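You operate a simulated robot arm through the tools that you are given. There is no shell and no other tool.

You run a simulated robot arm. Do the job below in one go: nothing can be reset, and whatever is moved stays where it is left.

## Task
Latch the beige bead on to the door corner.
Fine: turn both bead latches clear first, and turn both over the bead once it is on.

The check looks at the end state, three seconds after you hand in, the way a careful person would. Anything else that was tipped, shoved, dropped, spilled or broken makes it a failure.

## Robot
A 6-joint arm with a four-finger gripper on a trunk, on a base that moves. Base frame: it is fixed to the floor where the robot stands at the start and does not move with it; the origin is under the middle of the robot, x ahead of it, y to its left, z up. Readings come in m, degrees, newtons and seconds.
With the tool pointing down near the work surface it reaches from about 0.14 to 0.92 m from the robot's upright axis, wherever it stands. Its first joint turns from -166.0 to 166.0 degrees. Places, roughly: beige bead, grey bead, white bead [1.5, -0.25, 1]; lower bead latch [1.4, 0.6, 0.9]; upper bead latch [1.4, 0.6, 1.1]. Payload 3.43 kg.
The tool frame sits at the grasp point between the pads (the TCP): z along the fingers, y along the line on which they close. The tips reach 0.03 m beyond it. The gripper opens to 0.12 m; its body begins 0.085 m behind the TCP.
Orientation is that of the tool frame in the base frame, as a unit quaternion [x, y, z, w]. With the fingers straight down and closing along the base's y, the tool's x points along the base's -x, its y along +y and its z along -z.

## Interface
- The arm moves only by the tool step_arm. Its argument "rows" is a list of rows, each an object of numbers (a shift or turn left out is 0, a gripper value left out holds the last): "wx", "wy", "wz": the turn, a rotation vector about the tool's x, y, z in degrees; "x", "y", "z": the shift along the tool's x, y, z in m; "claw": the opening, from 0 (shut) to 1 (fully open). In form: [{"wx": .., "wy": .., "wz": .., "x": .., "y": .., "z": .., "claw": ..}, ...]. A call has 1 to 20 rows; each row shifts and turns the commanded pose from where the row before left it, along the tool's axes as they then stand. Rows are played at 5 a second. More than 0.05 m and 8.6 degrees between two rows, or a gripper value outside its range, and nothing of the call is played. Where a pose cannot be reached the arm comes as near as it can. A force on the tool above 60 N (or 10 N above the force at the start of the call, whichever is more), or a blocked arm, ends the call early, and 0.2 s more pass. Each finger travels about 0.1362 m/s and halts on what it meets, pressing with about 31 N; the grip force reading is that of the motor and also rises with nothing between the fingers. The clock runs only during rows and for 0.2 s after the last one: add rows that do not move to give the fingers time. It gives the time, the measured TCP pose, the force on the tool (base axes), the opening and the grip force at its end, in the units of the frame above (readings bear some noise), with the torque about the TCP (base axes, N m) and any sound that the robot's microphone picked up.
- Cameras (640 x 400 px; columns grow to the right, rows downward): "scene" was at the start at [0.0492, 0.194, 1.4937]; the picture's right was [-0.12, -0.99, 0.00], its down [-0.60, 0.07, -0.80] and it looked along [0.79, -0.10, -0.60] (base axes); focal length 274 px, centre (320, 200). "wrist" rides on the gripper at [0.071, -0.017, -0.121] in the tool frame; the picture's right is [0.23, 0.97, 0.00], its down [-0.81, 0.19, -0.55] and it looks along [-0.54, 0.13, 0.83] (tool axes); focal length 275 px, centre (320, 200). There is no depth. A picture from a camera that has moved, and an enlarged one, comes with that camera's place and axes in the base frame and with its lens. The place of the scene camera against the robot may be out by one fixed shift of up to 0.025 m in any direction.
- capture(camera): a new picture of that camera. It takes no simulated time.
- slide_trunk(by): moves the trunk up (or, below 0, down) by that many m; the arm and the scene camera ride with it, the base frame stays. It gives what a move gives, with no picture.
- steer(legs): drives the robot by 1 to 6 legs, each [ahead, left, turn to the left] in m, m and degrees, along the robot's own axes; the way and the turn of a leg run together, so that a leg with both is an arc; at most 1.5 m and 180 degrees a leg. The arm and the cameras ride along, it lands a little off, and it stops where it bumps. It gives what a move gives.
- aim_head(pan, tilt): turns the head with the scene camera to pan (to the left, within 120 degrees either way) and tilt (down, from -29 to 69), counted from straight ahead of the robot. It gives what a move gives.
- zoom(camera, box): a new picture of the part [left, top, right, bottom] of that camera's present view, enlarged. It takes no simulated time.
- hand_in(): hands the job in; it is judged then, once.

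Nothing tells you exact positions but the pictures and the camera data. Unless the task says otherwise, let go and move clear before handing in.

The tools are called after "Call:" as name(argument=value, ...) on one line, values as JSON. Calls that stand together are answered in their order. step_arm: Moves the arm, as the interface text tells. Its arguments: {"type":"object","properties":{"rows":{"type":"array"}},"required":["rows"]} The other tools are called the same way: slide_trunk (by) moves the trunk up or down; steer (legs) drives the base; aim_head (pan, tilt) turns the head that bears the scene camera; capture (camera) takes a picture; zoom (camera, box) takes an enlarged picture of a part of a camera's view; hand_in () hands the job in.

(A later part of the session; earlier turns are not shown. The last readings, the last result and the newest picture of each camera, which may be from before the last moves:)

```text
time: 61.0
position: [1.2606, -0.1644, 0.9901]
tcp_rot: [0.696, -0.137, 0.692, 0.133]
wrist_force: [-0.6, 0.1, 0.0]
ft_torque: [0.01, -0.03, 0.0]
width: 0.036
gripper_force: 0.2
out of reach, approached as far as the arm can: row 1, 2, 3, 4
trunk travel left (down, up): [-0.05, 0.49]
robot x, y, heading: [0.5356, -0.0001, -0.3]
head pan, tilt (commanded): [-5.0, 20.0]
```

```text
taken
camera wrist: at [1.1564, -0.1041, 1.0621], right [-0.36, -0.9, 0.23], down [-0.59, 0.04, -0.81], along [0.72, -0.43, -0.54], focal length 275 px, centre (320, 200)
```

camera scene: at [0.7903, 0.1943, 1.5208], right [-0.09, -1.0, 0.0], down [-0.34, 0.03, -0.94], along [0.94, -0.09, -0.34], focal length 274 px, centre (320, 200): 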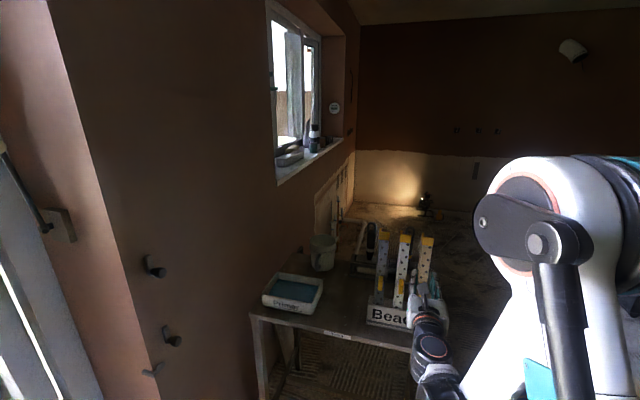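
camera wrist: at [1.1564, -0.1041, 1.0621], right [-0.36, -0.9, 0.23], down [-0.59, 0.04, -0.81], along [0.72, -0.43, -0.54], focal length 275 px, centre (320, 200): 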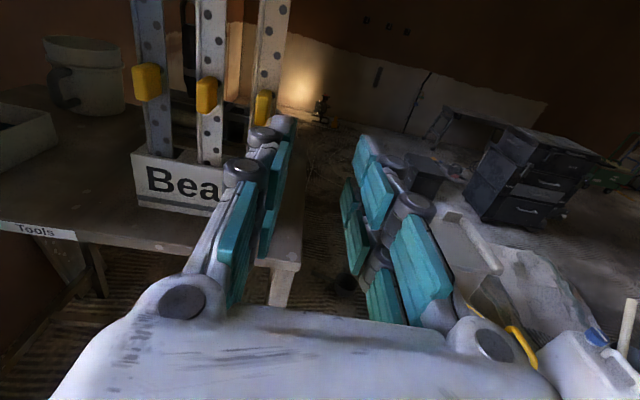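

The tool is now low enough, but 58 mm too far right. I shift left and forward to the pre-grasp spot.

Call:
step_arm(rows=[{"y": -0.0145, "z": 0.018}, {"y": -0.0145, "z": 0.018}, {"y": -0.0145, "z": 0.018, "x": -0.009}, {"y": -0.0145, "z": 0.018, "x": -0.009}, {"x": -0.009}, {}])

Call:
capture(camera="wrist")

Call:
capture(camera="scene")

```text
time: 62.4
position: [1.3482, -0.1361, 0.9606]
tcp_rot: [0.695, -0.136, 0.693, 0.133]
wrist_force: [1.0, 0.5, -0.7]
ft_torque: [-0.02, 0.04, 0.01]
width: 0.036
gripper_force: 0.1
trunk travel left (down, up): [-0.05, 0.49]
robot x, y, heading: [0.5365, -0.0006, -0.1]
head pan, tilt (commanded): [-5.0, 20.0]
```

```text
taken
camera wrist: at [1.2447, -0.0762, 1.0337], right [-0.36, -0.9, 0.23], down [-0.59, 0.03, -0.81], along [0.72, -0.43, -0.54], focal length 275 px, centre (320, 200)
```

wrist: 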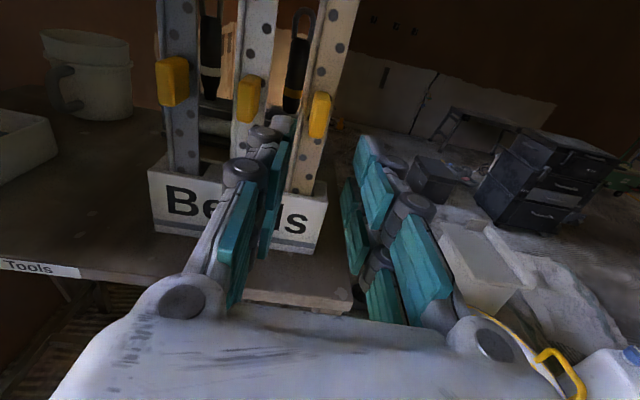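

```text
taken
camera scene: at [0.593, 0.1956, 1.5208], right [-0.09, -1.0, 0.0], down [-0.34, 0.03, -0.94], along [0.94, -0.09, -0.34], focal length 274 px, centre (320, 200)
```

scene: 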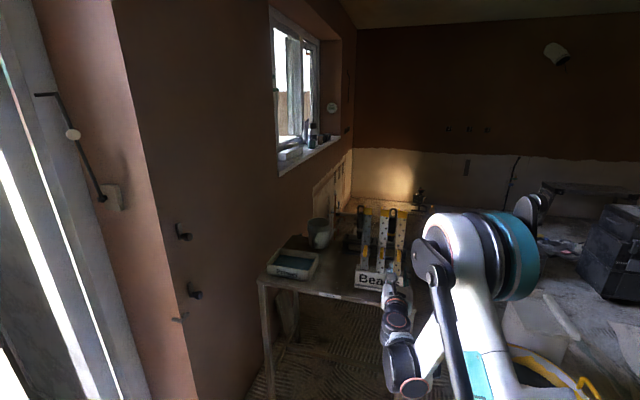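

Now I am lined up in front of the beige handle. I zoom in to measure the remaining offset.

Call:
zoom(camera="wrist", box=[250, 60, 390, 160])

```text
4.00 times, centred on (320, 110) of wrist
camera zoom: at [1.2447, -0.0762, 1.0337], right [-0.36, -0.9, 0.23], down [-0.59, 0.03, -0.81], along [0.72, -0.43, -0.54], focal length 1101 px, centre (320, 560)
```

zoom: 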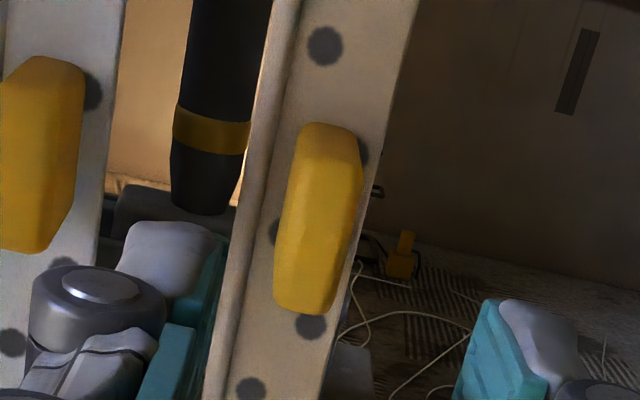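

The handle is centred within about 1 mm. I advance 70 mm and look at the finger clearances before the last part.

Call:
step_arm(rows=[{"x": 0.001, "y": -0.001, "z": 0.025}, {"z": 0.025}, {"z": 0.02}, {}])

Call:
capture(camera="wrist")

Call:
zoom(camera="wrist", box=[230, 90, 410, 210])

Call:
zoom(camera="scene", box=[330, 190, 450, 310])

```text
time: 63.4
position: [1.4144, -0.162, 0.9604]
tcp_rot: [0.695, -0.137, 0.693, 0.133]
wrist_force: [-0.3, 0.1, -0.1]
ft_torque: [0.02, 0.0, -0.03]
width: 0.0361
gripper_force: 0.1
trunk travel left (down, up): [-0.05, 0.49]
robot x, y, heading: [0.5373, -0.0007, -0.4]
head pan, tilt (commanded): [-5.0, 20.0]
```

```text
taken
camera wrist: at [1.3102, -0.1022, 1.0324], right [-0.36, -0.9, 0.23], down [-0.59, 0.03, -0.81], along [0.72, -0.43, -0.54], focal length 275 px, centre (320, 200)
```

wrist: 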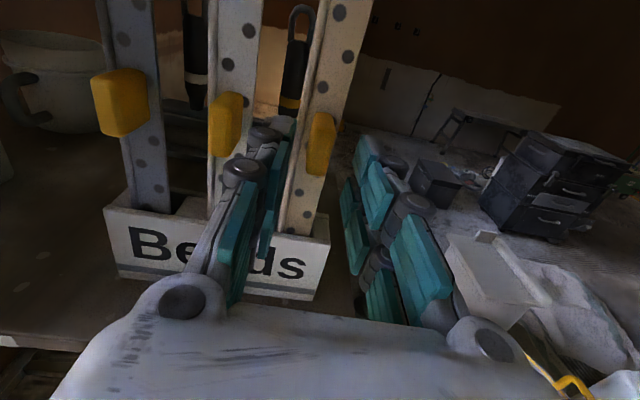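

```text
3.33 times, centred on (320, 150) of wrist
camera zoom: at [1.3102, -0.1022, 1.0324], right [-0.36, -0.9, 0.23], down [-0.59, 0.03, -0.81], along [0.72, -0.43, -0.54], focal length 918 px, centre (320, 367)
```

zoom: 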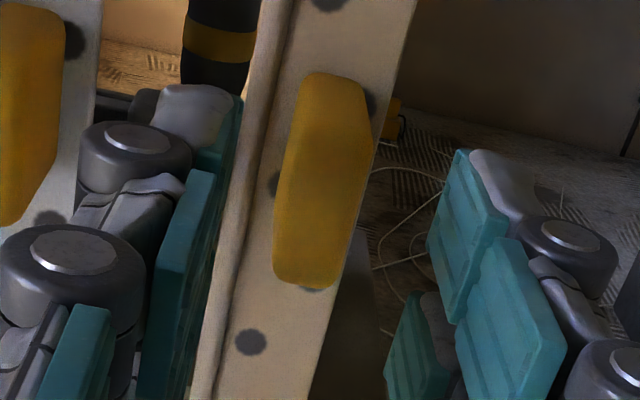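

```text
3.33 times, centred on (390, 250) of scene
camera zoom: at [0.5932, 0.1955, 1.5208], right [-0.09, -1.0, 0.0], down [-0.34, 0.03, -0.94], along [0.94, -0.09, -0.34], focal length 915 px, centre (87, 33)
```

zoom: 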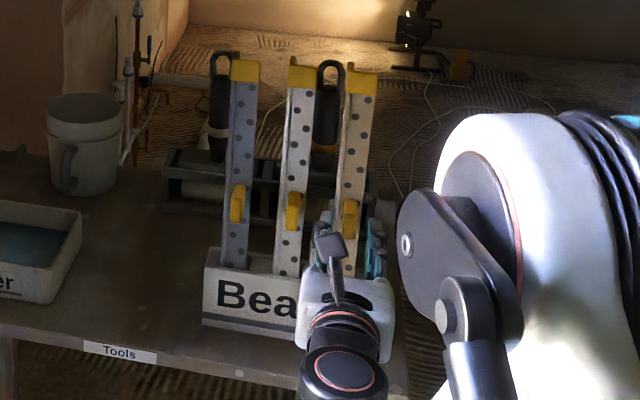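

The left finger has about 15 mm clearance to the white handle. I advance the last 42 mm and close on the beige handle.

Call:
step_arm(rows=[{"x": 0.002, "y": -0.001, "z": 0.021}, {"z": 0.021}, {}, {"claw": 0.15}, {"claw": 0.05}, {"claw": 0.0}, {}, {}])

Call:
capture(camera="wrist")

Call:
zoom(camera="scene", box=[330, 190, 450, 310])

```text
time: 65.2
position: [1.4536, -0.1791, 0.9643]
tcp_rot: [0.695, -0.137, 0.693, 0.134]
wrist_force: [-0.2, 0.4, 0.4]
ft_torque: [0.03, 0.03, 0.01]
width: 0.0134
gripper_force: 31.1
trunk travel left (down, up): [-0.05, 0.49]
robot x, y, heading: [0.5328, -0.0015, -0.3]
head pan, tilt (commanded): [-5.0, 20.0]
```

```text
taken
camera wrist: at [1.3491, -0.1178, 1.036], right [-0.36, -0.9, 0.23], down [-0.59, 0.03, -0.81], along [0.72, -0.43, -0.54], focal length 275 px, centre (320, 200)
```

wrist: 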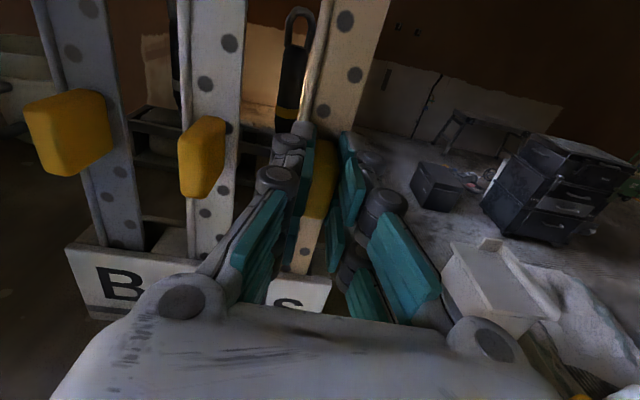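

```text
3.33 times, centred on (390, 250) of scene
camera zoom: at [0.5932, 0.1955, 1.5208], right [-0.09, -1.0, 0.0], down [-0.34, 0.03, -0.94], along [0.94, -0.09, -0.34], focal length 915 px, centre (87, 33)
```

zoom: 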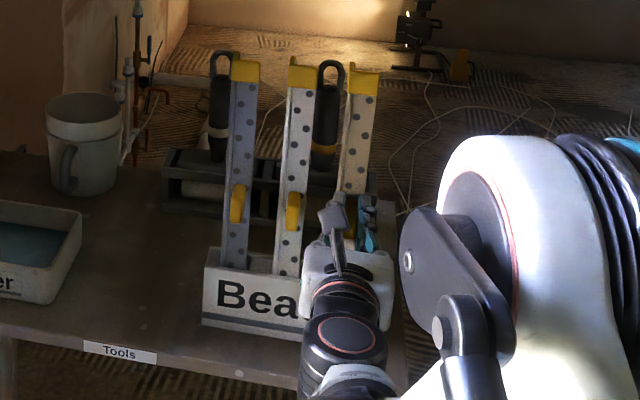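

The handle is held (13.4 mm, no side load). I lift the bead straight up out of the box.

Call:
step_arm(rows=[{"x": 0.02}, {"x": 0.02}, {"x": 0.02}, {}])

Call:
capture(camera="wrist")

Call:
zoom(camera="scene", box=[330, 170, 450, 310])

```text
time: 66.2
position: [1.4528, -0.1785, 1.0241]
tcp_rot: [0.695, -0.137, 0.693, 0.134]
wrist_force: [0.4, -1.2, -0.7]
ft_torque: [-0.01, 0.05, -0.01]
width: 0.0136
gripper_force: 31.6
trunk travel left (down, up): [-0.05, 0.49]
robot x, y, heading: [0.5376, 0.0007, -0.3]
head pan, tilt (commanded): [-5.0, 20.0]
```

```text
taken
camera wrist: at [1.3489, -0.118, 1.0965], right [-0.36, -0.9, 0.23], down [-0.59, 0.03, -0.81], along [0.72, -0.43, -0.54], focal length 275 px, centre (320, 200)
```

wrist: 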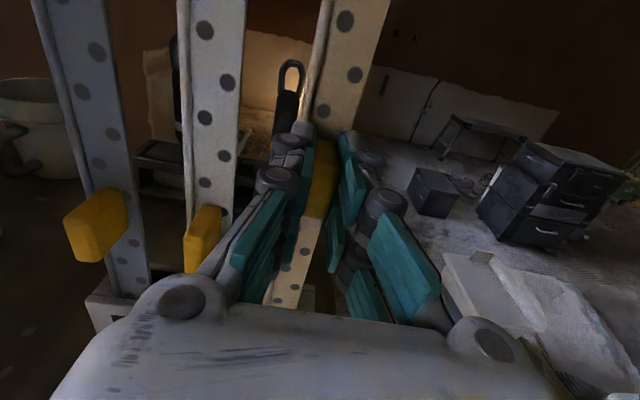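

```text
2.86 times, centred on (390, 240) of scene
camera zoom: at [0.5929, 0.1956, 1.5208], right [-0.09, -1.0, 0.0], down [-0.34, 0.03, -0.94], along [0.94, -0.09, -0.34], focal length 784 px, centre (120, 86)
```

zoom: 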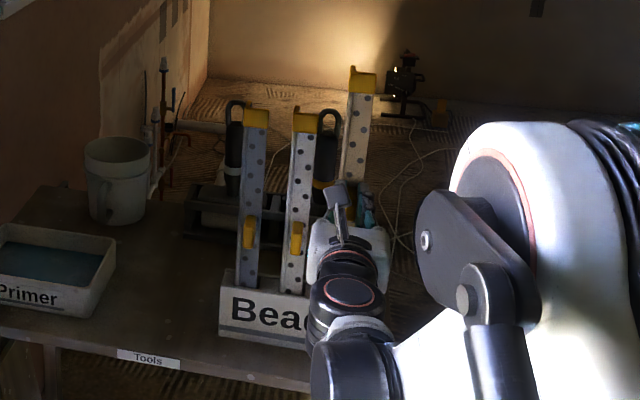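

The bead comes out cleanly and the box stays put. I lift on until its foot is clear of the box, then back away.

Call:
step_arm(rows=[{"x": 0.025}, {"x": 0.025}, {"x": 0.025}, {"x": 0.02}, {}])

Call:
zoom(camera="scene", box=[330, 130, 450, 310])

Call:
capture(camera="wrist")

```text
time: 67.3
position: [1.4552, -0.1804, 1.1216]
tcp_rot: [0.695, -0.136, 0.693, 0.133]
wrist_force: [-0.7, -0.5, 0.0]
ft_torque: [0.02, 0.06, 0.01]
width: 0.0133
gripper_force: 30.5
trunk travel left (down, up): [-0.05, 0.49]
robot x, y, heading: [0.5339, -0.0006, -0.4]
head pan, tilt (commanded): [-5.0, 20.0]
```

```text
2.22 times, centred on (390, 220) of scene
camera zoom: at [0.5929, 0.1955, 1.5208], right [-0.09, -1.0, 0.0], down [-0.34, 0.03, -0.94], along [0.94, -0.09, -0.34], focal length 610 px, centre (164, 156)
```

zoom: 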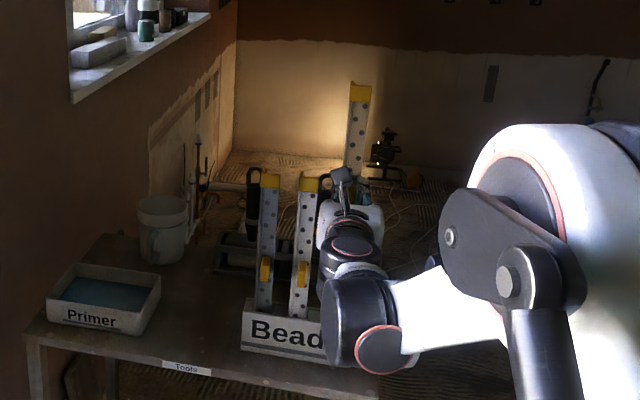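

```text
taken
camera wrist: at [1.3504, -0.1201, 1.1926], right [-0.36, -0.9, 0.23], down [-0.59, 0.03, -0.81], along [0.72, -0.43, -0.54], focal length 275 px, centre (320, 200)
```

wrist: 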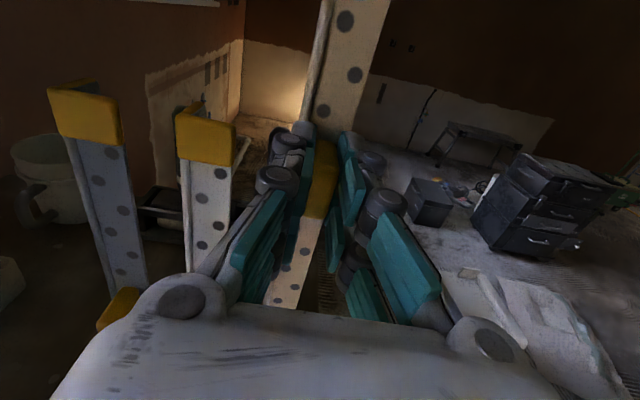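

The bead's foot is clear of the box. I withdraw straight back, then move left into free space.

Call:
step_arm(rows=[{"z": -0.035}, {"z": -0.035}, {"z": -0.035}, {"z": -0.035}, {"z": -0.035}, {"z": -0.03}, {}])

Call:
step_arm(rows=[{"y": -0.035, "z": -0.008}, {"y": -0.035, "z": -0.008}, {"y": -0.035, "z": -0.008}, {"y": -0.035, "z": -0.008}, {"y": -0.035, "z": -0.008}, {"y": -0.035, "z": -0.008}, {}])

Call:
capture(camera="scene")

Call:
capture(camera="wrist")

```text
time: 69.0
position: [1.2618, -0.1016, 1.1208]
tcp_rot: [0.695, -0.136, 0.693, 0.133]
wrist_force: [0.1, 0.3, -0.9]
ft_torque: [0.0, 0.04, 0.0]
width: 0.0134
gripper_force: 30.9
trunk travel left (down, up): [-0.05, 0.49]
robot x, y, heading: [0.5335, 0.0027, -0.4]
head pan, tilt (commanded): [-5.0, 20.0]
```

```text
time: 70.5
position: [1.2974, 0.1103, 1.1221]
tcp_rot: [0.695, -0.136, 0.693, 0.134]
wrist_force: [0.5, 1.2, -0.2]
ft_torque: [0.01, 0.03, -0.03]
width: 0.0138
gripper_force: 31.8
trunk travel left (down, up): [-0.05, 0.49]
robot x, y, heading: [0.5385, 0.0, -0.3]
head pan, tilt (commanded): [-5.0, 20.0]
```

```text
taken
camera scene: at [0.5932, 0.1961, 1.5207], right [-0.09, -1.0, 0.0], down [-0.34, 0.03, -0.94], along [0.94, -0.09, -0.34], focal length 274 px, centre (320, 200)
```

scene: 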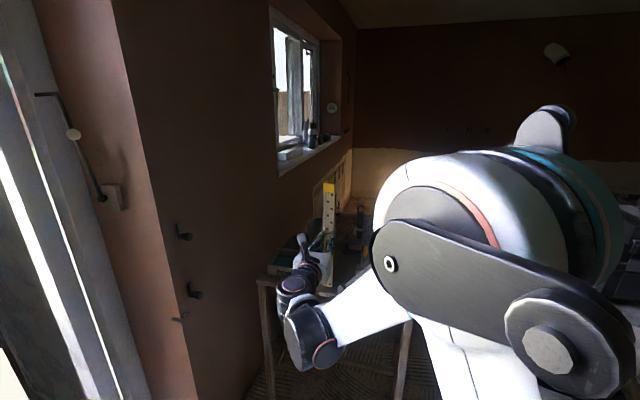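

```text
taken
camera wrist: at [1.1927, 0.1706, 1.1944], right [-0.36, -0.9, 0.23], down [-0.59, 0.03, -0.81], along [0.72, -0.43, -0.54], focal length 275 px, centre (320, 200)
```

wrist: 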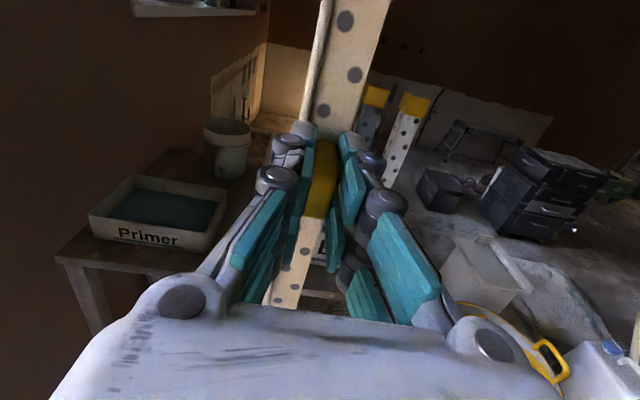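

Free of the table items at this height, I turn the tool by +90 degrees so the bead faces the dark wall.

Call:
step_arm(rows=[{"wx": 8.182}, {"wx": 8.182}, {"wx": 8.182}, {"wx": 8.182}, {"wx": 8.182}, {"wx": 8.182}, {"wx": 8.182}, {"wx": 8.182}, {"wx": 8.182}, {"wx": 8.182}, {"wx": 8.182}, {}])

Call:
capture(camera="scene")

Call:
capture(camera="wrist")

```text
time: 73.2
position: [1.2975, 0.1111, 1.1214]
tcp_rot: [0.585, 0.395, 0.586, -0.398]
wrist_force: [0.2, -0.7, -0.7]
ft_torque: [0.02, 0.01, 0.02]
width: 0.0136
gripper_force: 31.4
trunk travel left (down, up): [-0.05, 0.49]
robot x, y, heading: [0.5373, 0.0019, -0.2]
head pan, tilt (commanded): [-5.0, 20.0]
```

```text
taken
camera scene: at [0.5936, 0.1954, 1.5208], right [-0.09, -1.0, 0.0], down [-0.34, 0.03, -0.94], along [0.94, -0.09, -0.34], focal length 274 px, centre (320, 200)
```

scene: 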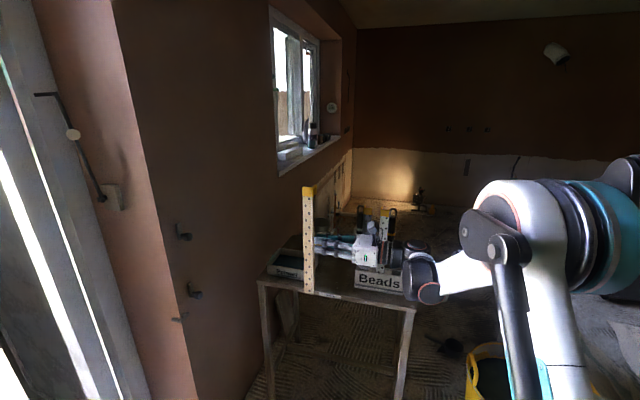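

```text
taken
camera wrist: at [1.2379, 0.0053, 1.1928], right [0.9, -0.37, 0.23], down [-0.03, -0.58, -0.81], along [0.43, 0.73, -0.53], focal length 275 px, centre (320, 200)
```

wrist: 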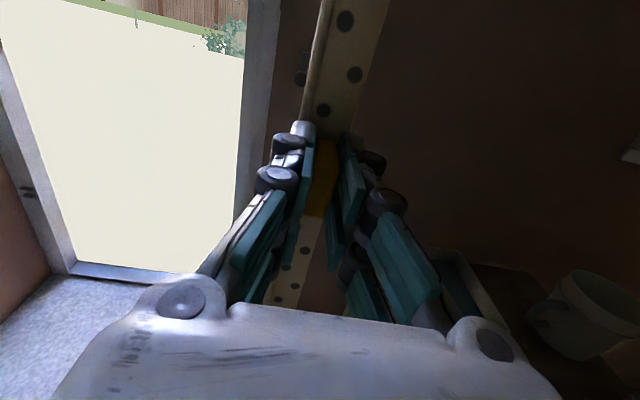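

Now the scene camera sees the whole bead from the side. I zoom in to measure its length and where the handle sits on it.

Call:
zoom(camera="scene", box=[250, 170, 390, 310])

Call:
zoom(camera="scene", box=[280, 175, 350, 245])

Call:
zoom(camera="scene", box=[280, 235, 350, 305])

```text
2.86 times, centred on (320, 240) of scene
camera zoom: at [0.5936, 0.1954, 1.5208], right [-0.09, -1.0, 0.0], down [-0.34, 0.03, -0.94], along [0.94, -0.09, -0.34], focal length 784 px, centre (320, 86)
```

zoom: 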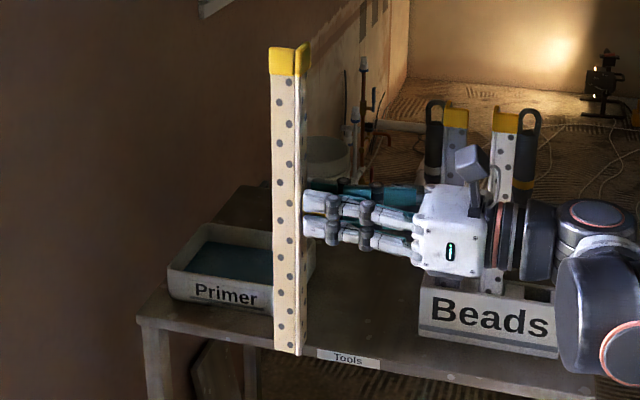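

```text
5.71 times, centred on (315, 210) of scene
camera zoom: at [0.5936, 0.1954, 1.5208], right [-0.09, -1.0, 0.0], down [-0.34, 0.03, -0.94], along [0.94, -0.09, -0.34], focal length 1568 px, centre (349, 143)
```

zoom: 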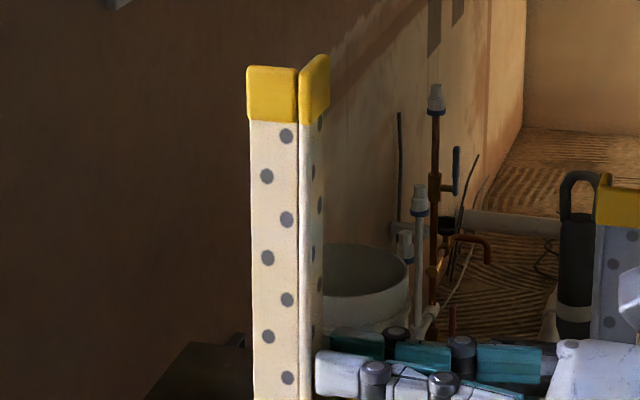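

```text
5.71 times, centred on (315, 270) of scene
camera zoom: at [0.5936, 0.1954, 1.5208], right [-0.09, -1.0, 0.0], down [-0.34, 0.03, -0.94], along [0.94, -0.09, -0.34], focal length 1568 px, centre (349, -200)
```

zoom: 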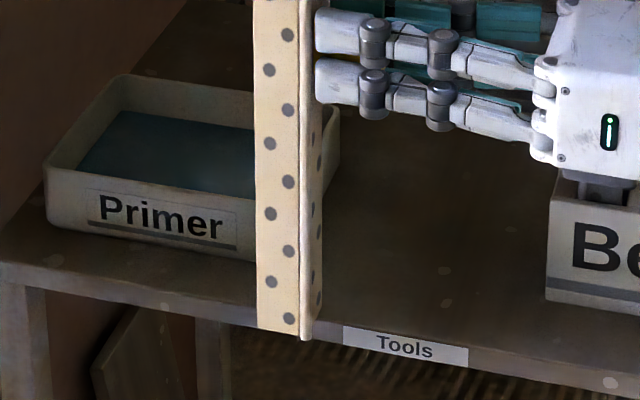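

The bead is 0.35 m long, its two flanges face exactly as needed for the corner. Now I look closely at the foot bracket and at the corner while the view is free.

Call:
zoom(camera="scene", box=[160, 290, 210, 330])

Call:
zoom(camera="scene", box=[140, 200, 240, 340])

```text
10.00 times, centred on (185, 310) of scene
camera zoom: at [0.5936, 0.1954, 1.5208], right [-0.09, -1.0, 0.0], down [-0.34, 0.03, -0.94], along [0.94, -0.09, -0.34], focal length 2744 px, centre (1670, -900)
```

zoom: 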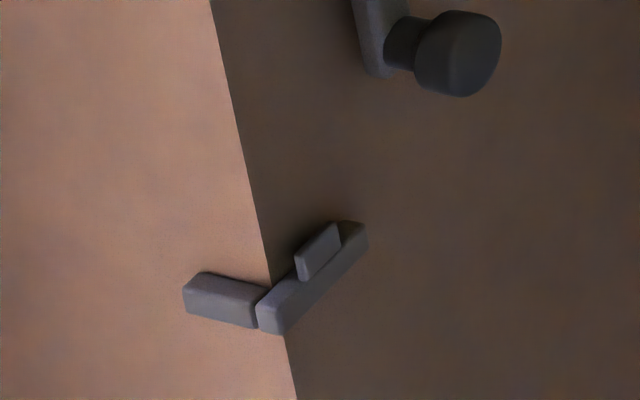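

```text
2.86 times, centred on (190, 270) of scene
camera zoom: at [0.5936, 0.1954, 1.5208], right [-0.09, -1.0, 0.0], down [-0.34, 0.03, -0.94], along [0.94, -0.09, -0.34], focal length 784 px, centre (691, 0)
```

zoom: 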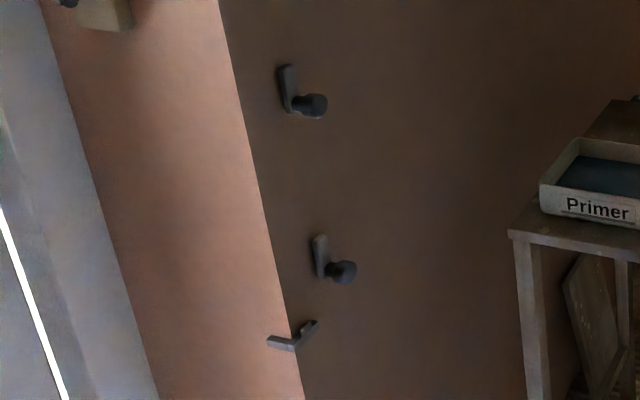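

The foot's top surface is at about z = 0.800, with a small upright lip on the dark-face side about 7-10 mm off the wall; the corner edge refines to (1.401, 0.601). I measure the bead in the gripper to know exactly where its nose sits relative to the tool.

Call:
zoom(camera="wrist", box=[270, 0, 410, 100])

Call:
zoom(camera="wrist", box=[250, 100, 390, 310])

```text
4.00 times, centred on (340, 50) of wrist
camera zoom: at [1.2379, 0.0053, 1.1928], right [0.9, -0.37, 0.23], down [-0.03, -0.58, -0.81], along [0.43, 0.73, -0.53], focal length 1101 px, centre (240, 800)
```

zoom: 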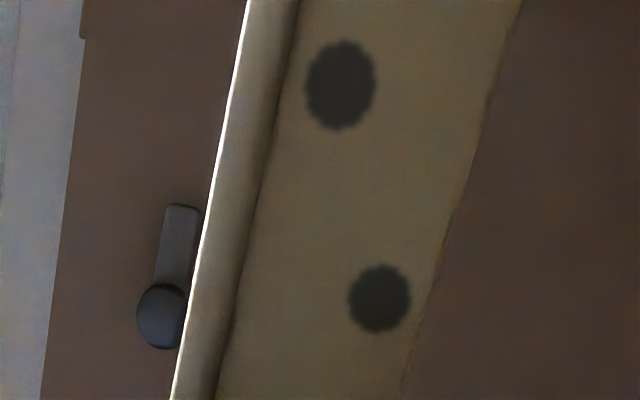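

```text
1.90 times, centred on (320, 205) of wrist
camera zoom: at [1.2379, 0.0053, 1.1928], right [0.9, -0.37, 0.23], down [-0.03, -0.58, -0.81], along [0.43, 0.73, -0.53], focal length 524 px, centre (320, 190)
```

zoom: 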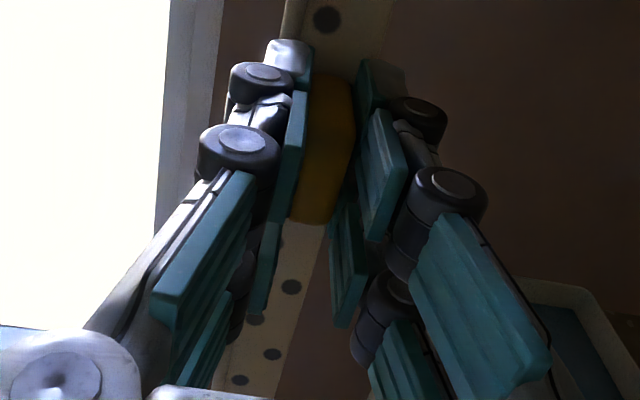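

The nose's outer edge sits 17 mm left of the tool axis and the flange is 30 mm wide, as expected. I drive 0.1 m forward so the corner is comfortably in reach, then go to a standoff in front of it.

Call:
steer(legs=[[0.1, 0, 0]])

Call:
capture(camera="scene")

```text
time: 74.3
position: [1.3989, 0.1094, 1.1223]
tcp_rot: [0.587, 0.391, 0.588, -0.395]
wrist_force: [0.3, 0.3, -0.7]
ft_torque: [-0.01, 0.01, 0.0]
width: 0.0137
gripper_force: 31.0
trunk travel left (down, up): [-0.05, 0.49]
robot x, y, heading: [0.6389, -0.0013, -0.4]
head pan, tilt (commanded): [-5.0, 20.0]
```

```text
taken
camera scene: at [0.6967, 0.1946, 1.5208], right [-0.1, -1.0, 0.0], down [-0.34, 0.03, -0.94], along [0.94, -0.09, -0.34], focal length 274 px, centre (320, 200)
```

scene: 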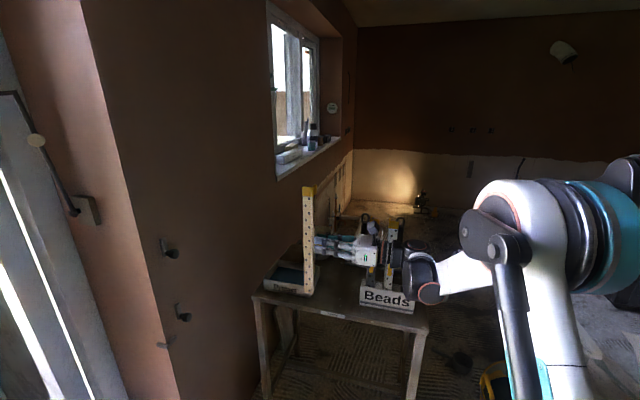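

I move left first, then forward and down towards the corner, stopping about 0.1 m short of the wall.

Call:
step_arm(rows=[{"y": -0.0435}, {"y": -0.0435}, {"y": -0.0435}, {"y": -0.0435}, {"z": 0.045, "x": -0.0165}, {"z": 0.045, "x": -0.0165}, {"z": 0.045, "x": -0.0165}, {"z": 0.045, "x": -0.0165}, {"z": 0.045, "x": -0.0165}, {"z": 0.045, "x": -0.0165}, {"z": 0.045, "x": -0.0165}, {}])

Call:
capture(camera="scene")

Call:
capture(camera="wrist")

```text
time: 76.9
position: [1.3599, 0.464, 1.0068]
tcp_rot: [0.586, 0.392, 0.587, -0.397]
wrist_force: [-0.3, 0.5, -0.5]
ft_torque: [0.01, -0.01, 0.02]
width: 0.0135
gripper_force: 31.0
trunk travel left (down, up): [-0.05, 0.49]
robot x, y, heading: [0.6395, -0.0017, -0.7]
head pan, tilt (commanded): [-5.0, 20.0]
```

```text
taken
camera scene: at [0.697, 0.1954, 1.5207], right [-0.1, -1.0, 0.0], down [-0.34, 0.03, -0.94], along [0.94, -0.09, -0.34], focal length 274 px, centre (320, 200)
```

scene: 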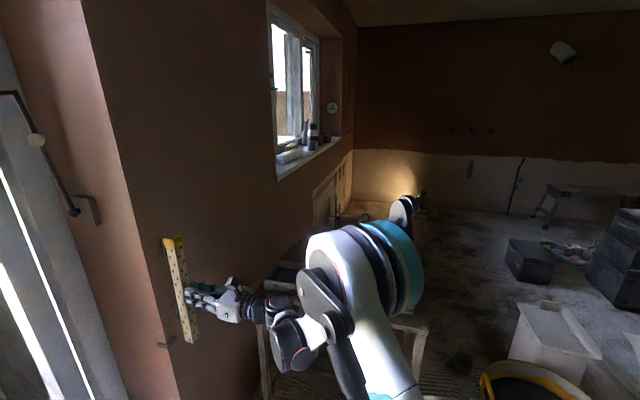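

```text
taken
camera wrist: at [1.2994, 0.358, 1.0786], right [0.9, -0.37, 0.23], down [-0.03, -0.58, -0.81], along [0.43, 0.73, -0.54], focal length 275 px, centre (320, 200)
```

wrist: 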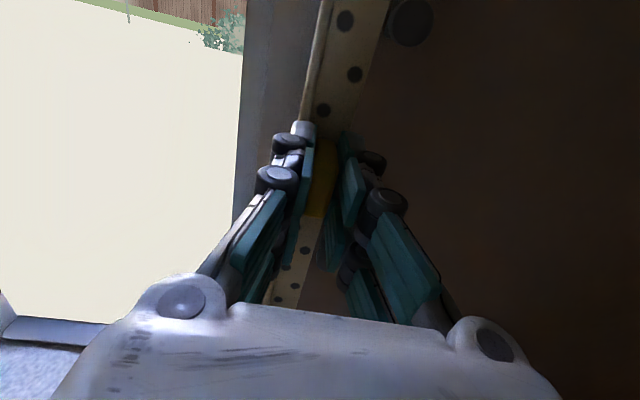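

The bead hangs about 0.1 m in front of the corner. I zoom in from both cameras to check its line-up.

Call:
zoom(camera="wrist", box=[230, 0, 430, 130])

Call:
zoom(camera="scene", box=[110, 220, 250, 360])

```text
3.08 times, centred on (330, 65) of wrist
camera zoom: at [1.2994, 0.358, 1.0786], right [0.9, -0.37, 0.23], down [-0.03, -0.58, -0.81], along [0.43, 0.73, -0.54], focal length 847 px, centre (289, 615)
```

zoom: 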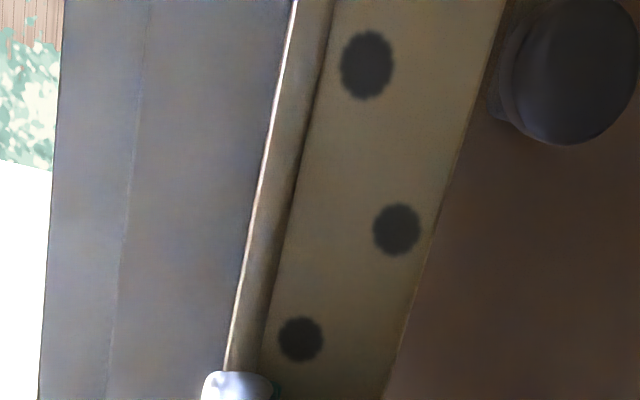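

```text
2.86 times, centred on (180, 290) of scene
camera zoom: at [0.697, 0.1954, 1.5207], right [-0.1, -1.0, 0.0], down [-0.34, 0.03, -0.94], along [0.94, -0.09, -0.34], focal length 784 px, centre (720, -57)
```

zoom: 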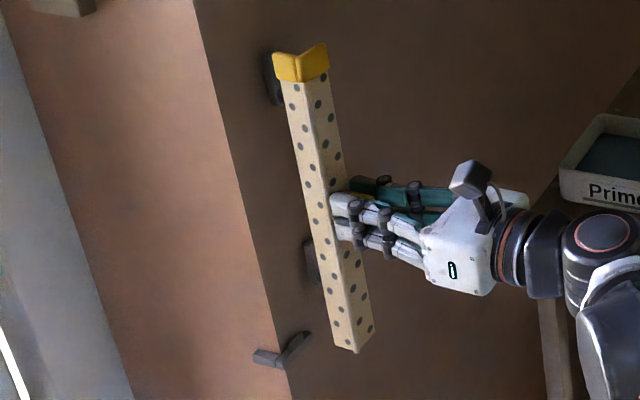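

Lateral offset is about right; I shift 5 mm left for safety and advance 70 mm.

Call:
step_arm(rows=[{"y": -0.005}, {"z": 0.025}, {"z": 0.025}, {"z": 0.02}, {}])

Call:
zoom(camera="scene", box=[100, 220, 220, 360])

Call:
zoom(camera="scene", box=[140, 310, 220, 370])

Call:
zoom(camera="wrist", box=[230, 0, 430, 130])

```text
time: 78.1
position: [1.3796, 0.5312, 1.0079]
tcp_rot: [0.587, 0.393, 0.587, -0.396]
wrist_force: [0.4, -0.7, 0.0]
ft_torque: [-0.02, -0.02, -0.01]
width: 0.0134
gripper_force: 31.3
trunk travel left (down, up): [-0.05, 0.49]
robot x, y, heading: [0.6431, -0.0055, -0.3]
head pan, tilt (commanded): [-5.0, 20.0]
```

```text
2.86 times, centred on (160, 290) of scene
camera zoom: at [0.6968, 0.195, 1.5208], right [-0.1, -1.0, 0.0], down [-0.34, 0.03, -0.94], along [0.94, -0.09, -0.34], focal length 784 px, centre (777, -57)
```

zoom: 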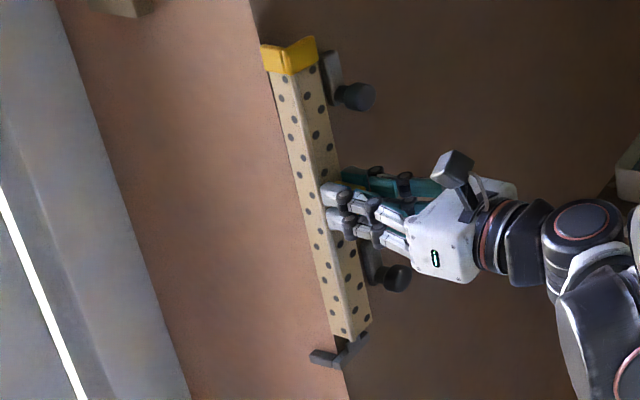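

```text
6.67 times, centred on (180, 340) of scene
camera zoom: at [0.6968, 0.195, 1.5208], right [-0.1, -1.0, 0.0], down [-0.34, 0.03, -0.94], along [0.94, -0.09, -0.34], focal length 1830 px, centre (1253, -733)
```

zoom: 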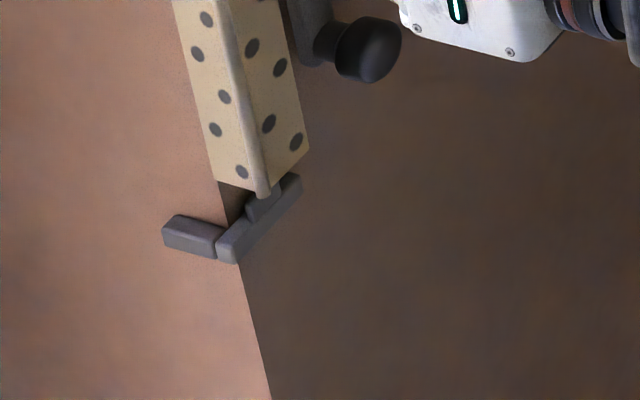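

```text
3.08 times, centred on (330, 65) of wrist
camera zoom: at [1.3196, 0.4257, 1.0793], right [0.9, -0.37, 0.23], down [-0.03, -0.58, -0.81], along [0.43, 0.73, -0.54], focal length 847 px, centre (289, 615)
```

zoom: 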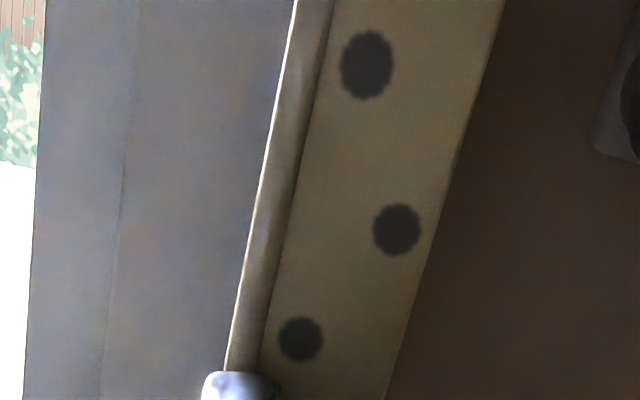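

The bead foot is about 37 mm above the ledge and 24 mm above the lip, with leg B a few mm left of the lit face. I advance 30 mm more, watching the force.

Call:
step_arm(rows=[{"z": 0.01}, {"z": 0.01}, {"z": 0.01}, {}])

Call:
zoom(camera="scene", box=[100, 220, 220, 360])

Call:
zoom(camera="scene", box=[140, 310, 220, 370])

Call:
zoom(camera="wrist", box=[230, 0, 430, 130])

```text
time: 79.1
position: [1.392, 0.5614, 1.0079]
tcp_rot: [0.587, 0.392, 0.588, -0.396]
wrist_force: [-0.1, -0.2, -0.1]
ft_torque: [-0.04, 0.03, 0.01]
width: 0.0134
gripper_force: 30.9
trunk travel left (down, up): [-0.05, 0.49]
robot x, y, heading: [0.6373, -0.0019, -0.8]
head pan, tilt (commanded): [-5.0, 20.0]
```

```text
2.86 times, centred on (160, 290) of scene
camera zoom: at [0.6968, 0.1948, 1.5208], right [-0.1, -1.0, 0.0], down [-0.34, 0.03, -0.94], along [0.94, -0.09, -0.34], focal length 784 px, centre (777, -57)
```

zoom: 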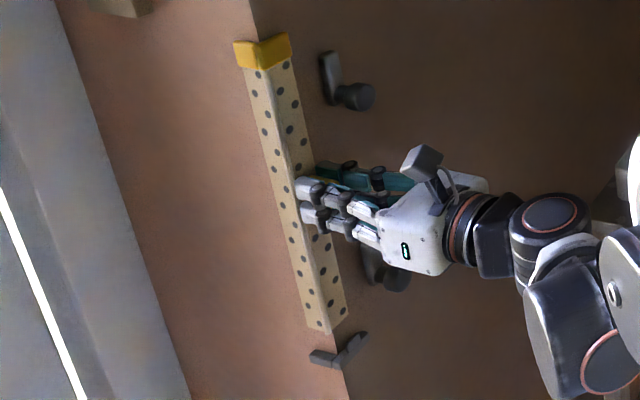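

```text
6.67 times, centred on (180, 340) of scene
camera zoom: at [0.6968, 0.1948, 1.5208], right [-0.1, -1.0, 0.0], down [-0.34, 0.03, -0.94], along [0.94, -0.09, -0.34], focal length 1830 px, centre (1253, -733)
```

zoom: 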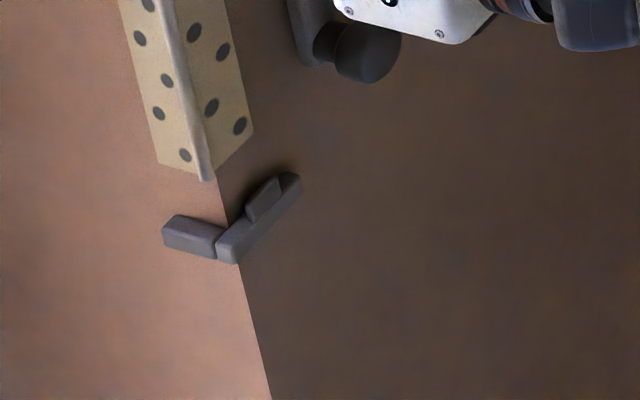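

```text
3.08 times, centred on (330, 65) of wrist
camera zoom: at [1.3327, 0.4555, 1.0785], right [0.9, -0.37, 0.23], down [-0.03, -0.58, -0.81], along [0.43, 0.73, -0.54], focal length 847 px, centre (289, 615)
```

zoom: 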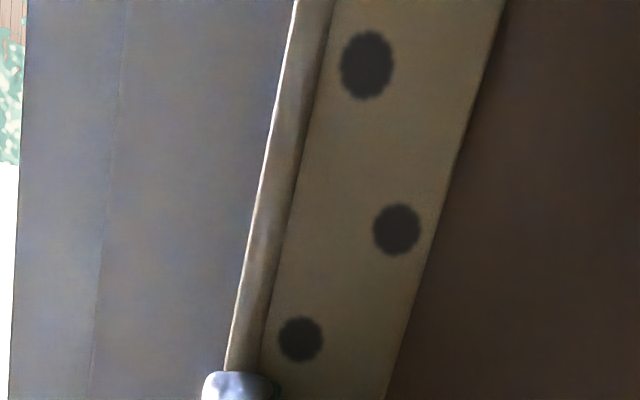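

Gap to the dark wall is roughly 3 mm and the bead is some 6 mm left of its place. I move it right in small steps until leg B touches the lit face.

Call:
step_arm(rows=[{"y": 0.002}, {"y": 0.002}, {}])

Call:
step_arm(rows=[{"y": 0.001}, {}])

Call:
zoom(camera="scene", box=[140, 310, 220, 370])

```text
time: 79.9
position: [1.3928, 0.5616, 1.008]
tcp_rot: [0.587, 0.393, 0.588, -0.395]
wrist_force: [-4.0, -1.5, -1.5]
ft_torque: [-0.38, -0.02, 0.18]
width: 0.0135
gripper_force: 30.7
trunk travel left (down, up): [-0.05, 0.49]
robot x, y, heading: [0.6399, -0.0005, -0.2]
head pan, tilt (commanded): [-5.0, 20.0]
```

```text
time: 80.5
position: [1.3952, 0.5604, 1.0093]
tcp_rot: [0.587, 0.392, 0.588, -0.396]
wrist_force: [-6.4, -2.2, -1.9]
ft_torque: [-0.45, 0.04, 0.36]
width: 0.0134
gripper_force: 31.4
trunk travel left (down, up): [-0.05, 0.49]
robot x, y, heading: [0.6431, -0.0035, -0.6]
head pan, tilt (commanded): [-5.0, 20.0]
```

```text
6.67 times, centred on (180, 340) of scene
camera zoom: at [0.6961, 0.1948, 1.5208], right [-0.1, -1.0, 0.0], down [-0.34, 0.03, -0.94], along [0.94, -0.09, -0.34], focal length 1830 px, centre (1253, -733)
```

zoom: 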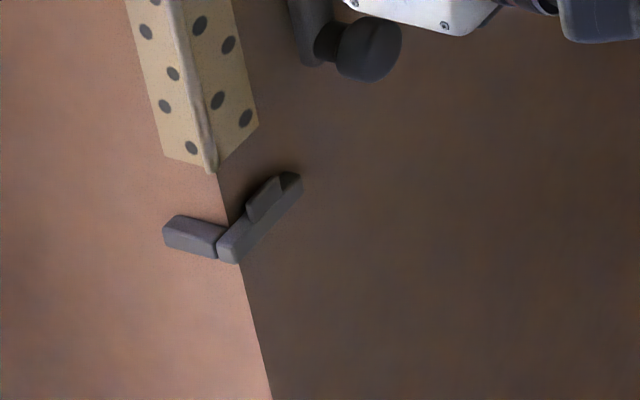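

Leg B now touches the lit face lightly (about 5 N). I compare the top and bottom of the bead against the corner edge to see any tilt.

Call:
zoom(camera="scene", box=[160, 220, 240, 280])

Call:
zoom(camera="scene", box=[100, 215, 240, 365])

Call:
capture(camera="wrist")

```text
6.67 times, centred on (200, 250) of scene
camera zoom: at [0.6961, 0.1948, 1.5208], right [-0.1, -1.0, 0.0], down [-0.34, 0.03, -0.94], along [0.94, -0.09, -0.34], focal length 1830 px, centre (1120, -133)
```

zoom: 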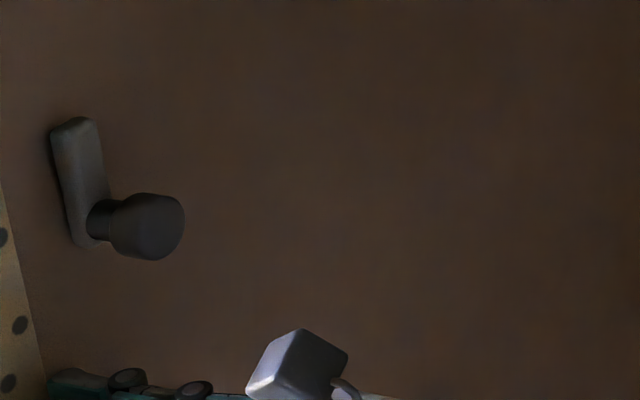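

```text
2.67 times, centred on (170, 290) of scene
camera zoom: at [0.6961, 0.1948, 1.5208], right [-0.1, -1.0, 0.0], down [-0.34, 0.03, -0.94], along [0.94, -0.09, -0.34], focal length 732 px, centre (720, -40)
```

zoom: 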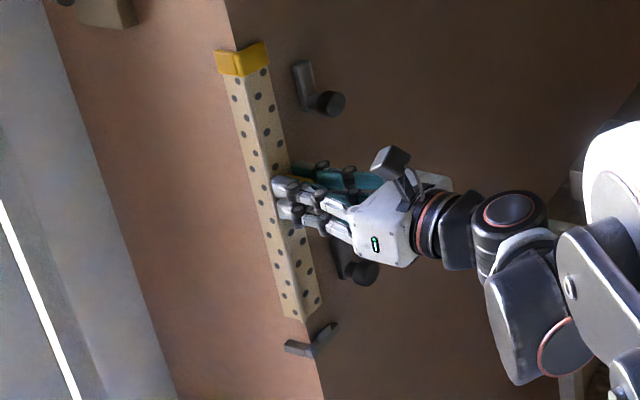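

```text
taken
camera wrist: at [1.3356, 0.4547, 1.0795], right [0.9, -0.37, 0.23], down [-0.03, -0.58, -0.81], along [0.43, 0.73, -0.53], focal length 275 px, centre (320, 200)
```

wrist: 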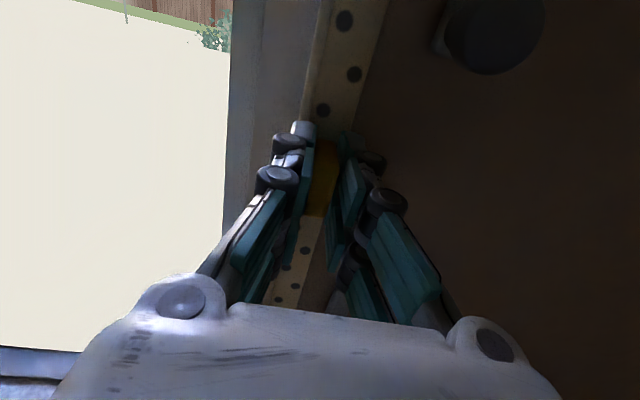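

Call:
zoom(camera="scene", box=[115, 215, 175, 255])

Call:
zoom(camera="scene", box=[135, 310, 195, 350])

```text
10.00 times, centred on (145, 235) of scene
camera zoom: at [0.6961, 0.1948, 1.5208], right [-0.1, -1.0, 0.0], down [-0.34, 0.03, -0.94], along [0.94, -0.09, -0.34], focal length 2744 px, centre (2070, -150)
```

zoom: 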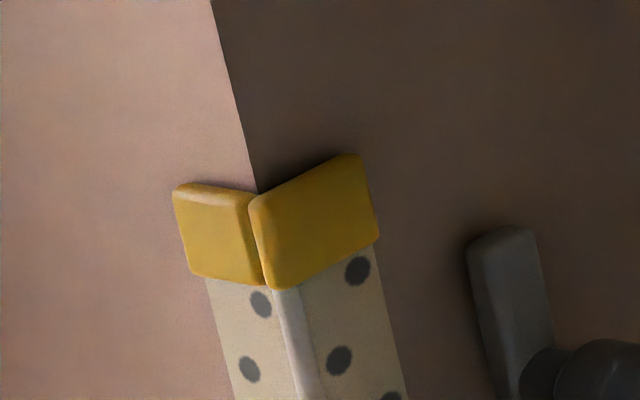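

```text
10.00 times, centred on (165, 330) of scene
camera zoom: at [0.6961, 0.1948, 1.5208], right [-0.1, -1.0, 0.0], down [-0.34, 0.03, -0.94], along [0.94, -0.09, -0.34], focal length 2744 px, centre (1870, -1100)
```

zoom: 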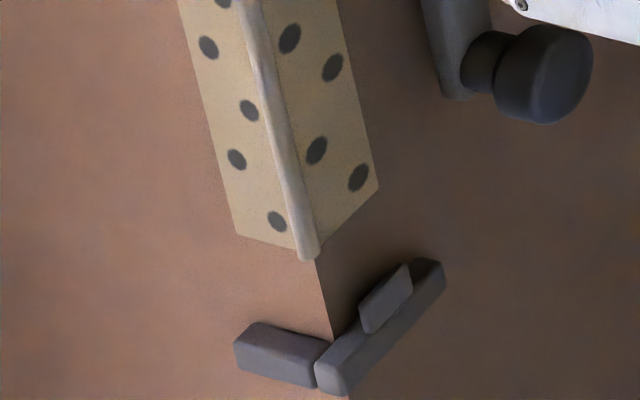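

The bead sits neatly around the corner edge at both ends. I press it gently towards the dark wall in 1 mm steps until it touches.

Call:
step_arm(rows=[{"z": 0.001}, {}])

Call:
step_arm(rows=[{"z": 0.001}, {}])

```text
time: 81.1
position: [1.3974, 0.5611, 1.0081]
tcp_rot: [0.587, 0.392, 0.588, -0.396]
wrist_force: [-10.5, -5.2, -5.7]
ft_torque: [-1.02, 0.22, 0.42]
width: 0.0134
gripper_force: 31.6
trunk travel left (down, up): [-0.05, 0.49]
robot x, y, heading: [0.6385, -0.0032, -0.5]
head pan, tilt (commanded): [-5.0, 20.0]
```

```text
time: 81.7
position: [1.3969, 0.5609, 1.008]
tcp_rot: [0.586, 0.394, 0.587, -0.396]
wrist_force: [-16.9, -7.8, -8.8]
ft_torque: [-0.46, 0.06, 0.54]
width: 0.0135
gripper_force: 31.0
trunk travel left (down, up): [-0.05, 0.49]
robot x, y, heading: [0.6324, -0.0018, -0.4]
head pan, tilt (commanded): [-5.0, 20.0]
```

Both flanges touch now (about 13 N each). I ease off slightly and lower the bead in small steps onto the ledge, watching the vertical force.

Call:
step_arm(rows=[{"y": -0.0008, "z": -0.001}, {}])

Call:
step_arm(rows=[{"x": -0.004}, {"x": -0.004}, {"x": -0.004}, {}])

Call:
zoom(camera="scene", box=[135, 310, 195, 350])

```text
time: 82.3
position: [1.3955, 0.562, 1.0085]
tcp_rot: [0.586, 0.393, 0.587, -0.396]
wrist_force: [-4.7, 2.0, -1.8]
ft_torque: [-0.14, -0.15, 0.25]
width: 0.0137
gripper_force: 30.7
trunk travel left (down, up): [-0.05, 0.49]
robot x, y, heading: [0.6396, 0.0, -0.5]
head pan, tilt (commanded): [-5.0, 20.0]
```

```text
time: 83.3
position: [1.395, 0.561, 0.9987]
tcp_rot: [0.587, 0.392, 0.588, -0.396]
wrist_force: [-3.4, 2.0, 1.6]
ft_torque: [0.02, -0.16, 0.24]
width: 0.0135
gripper_force: 31.2
trunk travel left (down, up): [-0.05, 0.49]
robot x, y, heading: [0.6361, 0.002, -0.5]
head pan, tilt (commanded): [-5.0, 20.0]
```

```text
10.00 times, centred on (165, 330) of scene
camera zoom: at [0.6962, 0.195, 1.5208], right [-0.1, -1.0, 0.0], down [-0.34, 0.03, -0.94], along [0.94, -0.09, -0.34], focal length 2744 px, centre (1870, -1100)
```

zoom: 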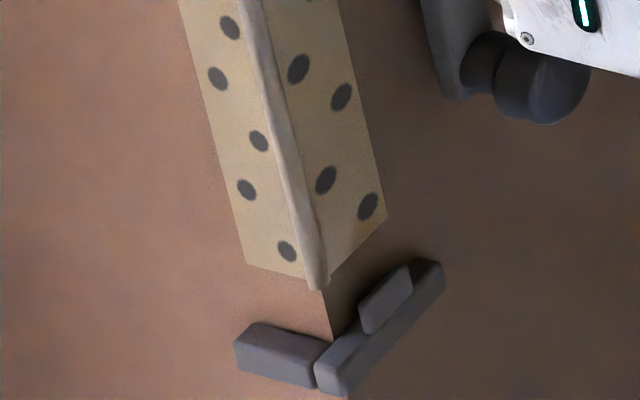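

The bead slides down freely along the corner. I press lightly to the wall again so the flange passes behind the lip, and keep lowering.

Call:
step_arm(rows=[{"z": 0.0008}, {}])

Call:
step_arm(rows=[{"x": -0.003}, {"x": -0.003}, {"x": -0.003}, {}])

Call:
zoom(camera="scene", box=[135, 310, 195, 350])

```text
time: 83.9
position: [1.3954, 0.5614, 0.998]
tcp_rot: [0.586, 0.393, 0.587, -0.397]
wrist_force: [-5.2, 0.1, 0.7]
ft_torque: [0.03, -0.15, 0.34]
width: 0.0136
gripper_force: 31.4
trunk travel left (down, up): [-0.05, 0.49]
robot x, y, heading: [0.6418, 0.0038, -0.5]
head pan, tilt (commanded): [-5.0, 20.0]
```

```text
time: 84.9
position: [1.3954, 0.5608, 0.9893]
tcp_rot: [0.587, 0.393, 0.587, -0.396]
wrist_force: [-5.7, 1.8, 0.1]
ft_torque: [0.09, -0.2, 0.34]
width: 0.0136
gripper_force: 31.2
trunk travel left (down, up): [-0.05, 0.49]
robot x, y, heading: [0.6387, -0.006, -0.3]
head pan, tilt (commanded): [-5.0, 20.0]
```

```text
10.00 times, centred on (165, 330) of scene
camera zoom: at [0.696, 0.195, 1.5208], right [-0.1, -1.0, 0.0], down [-0.34, 0.03, -0.94], along [0.94, -0.09, -0.34], focal length 2744 px, centre (1870, -1100)
```

zoom: 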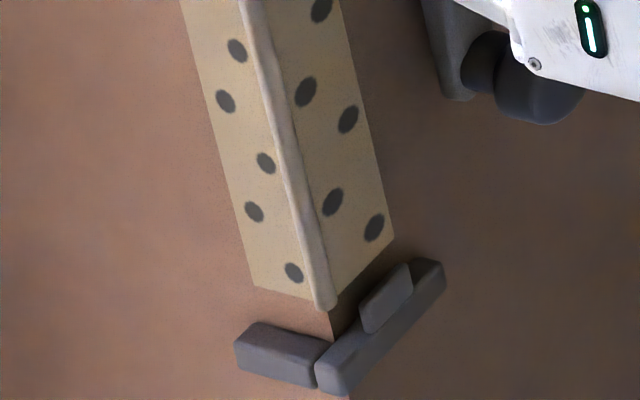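

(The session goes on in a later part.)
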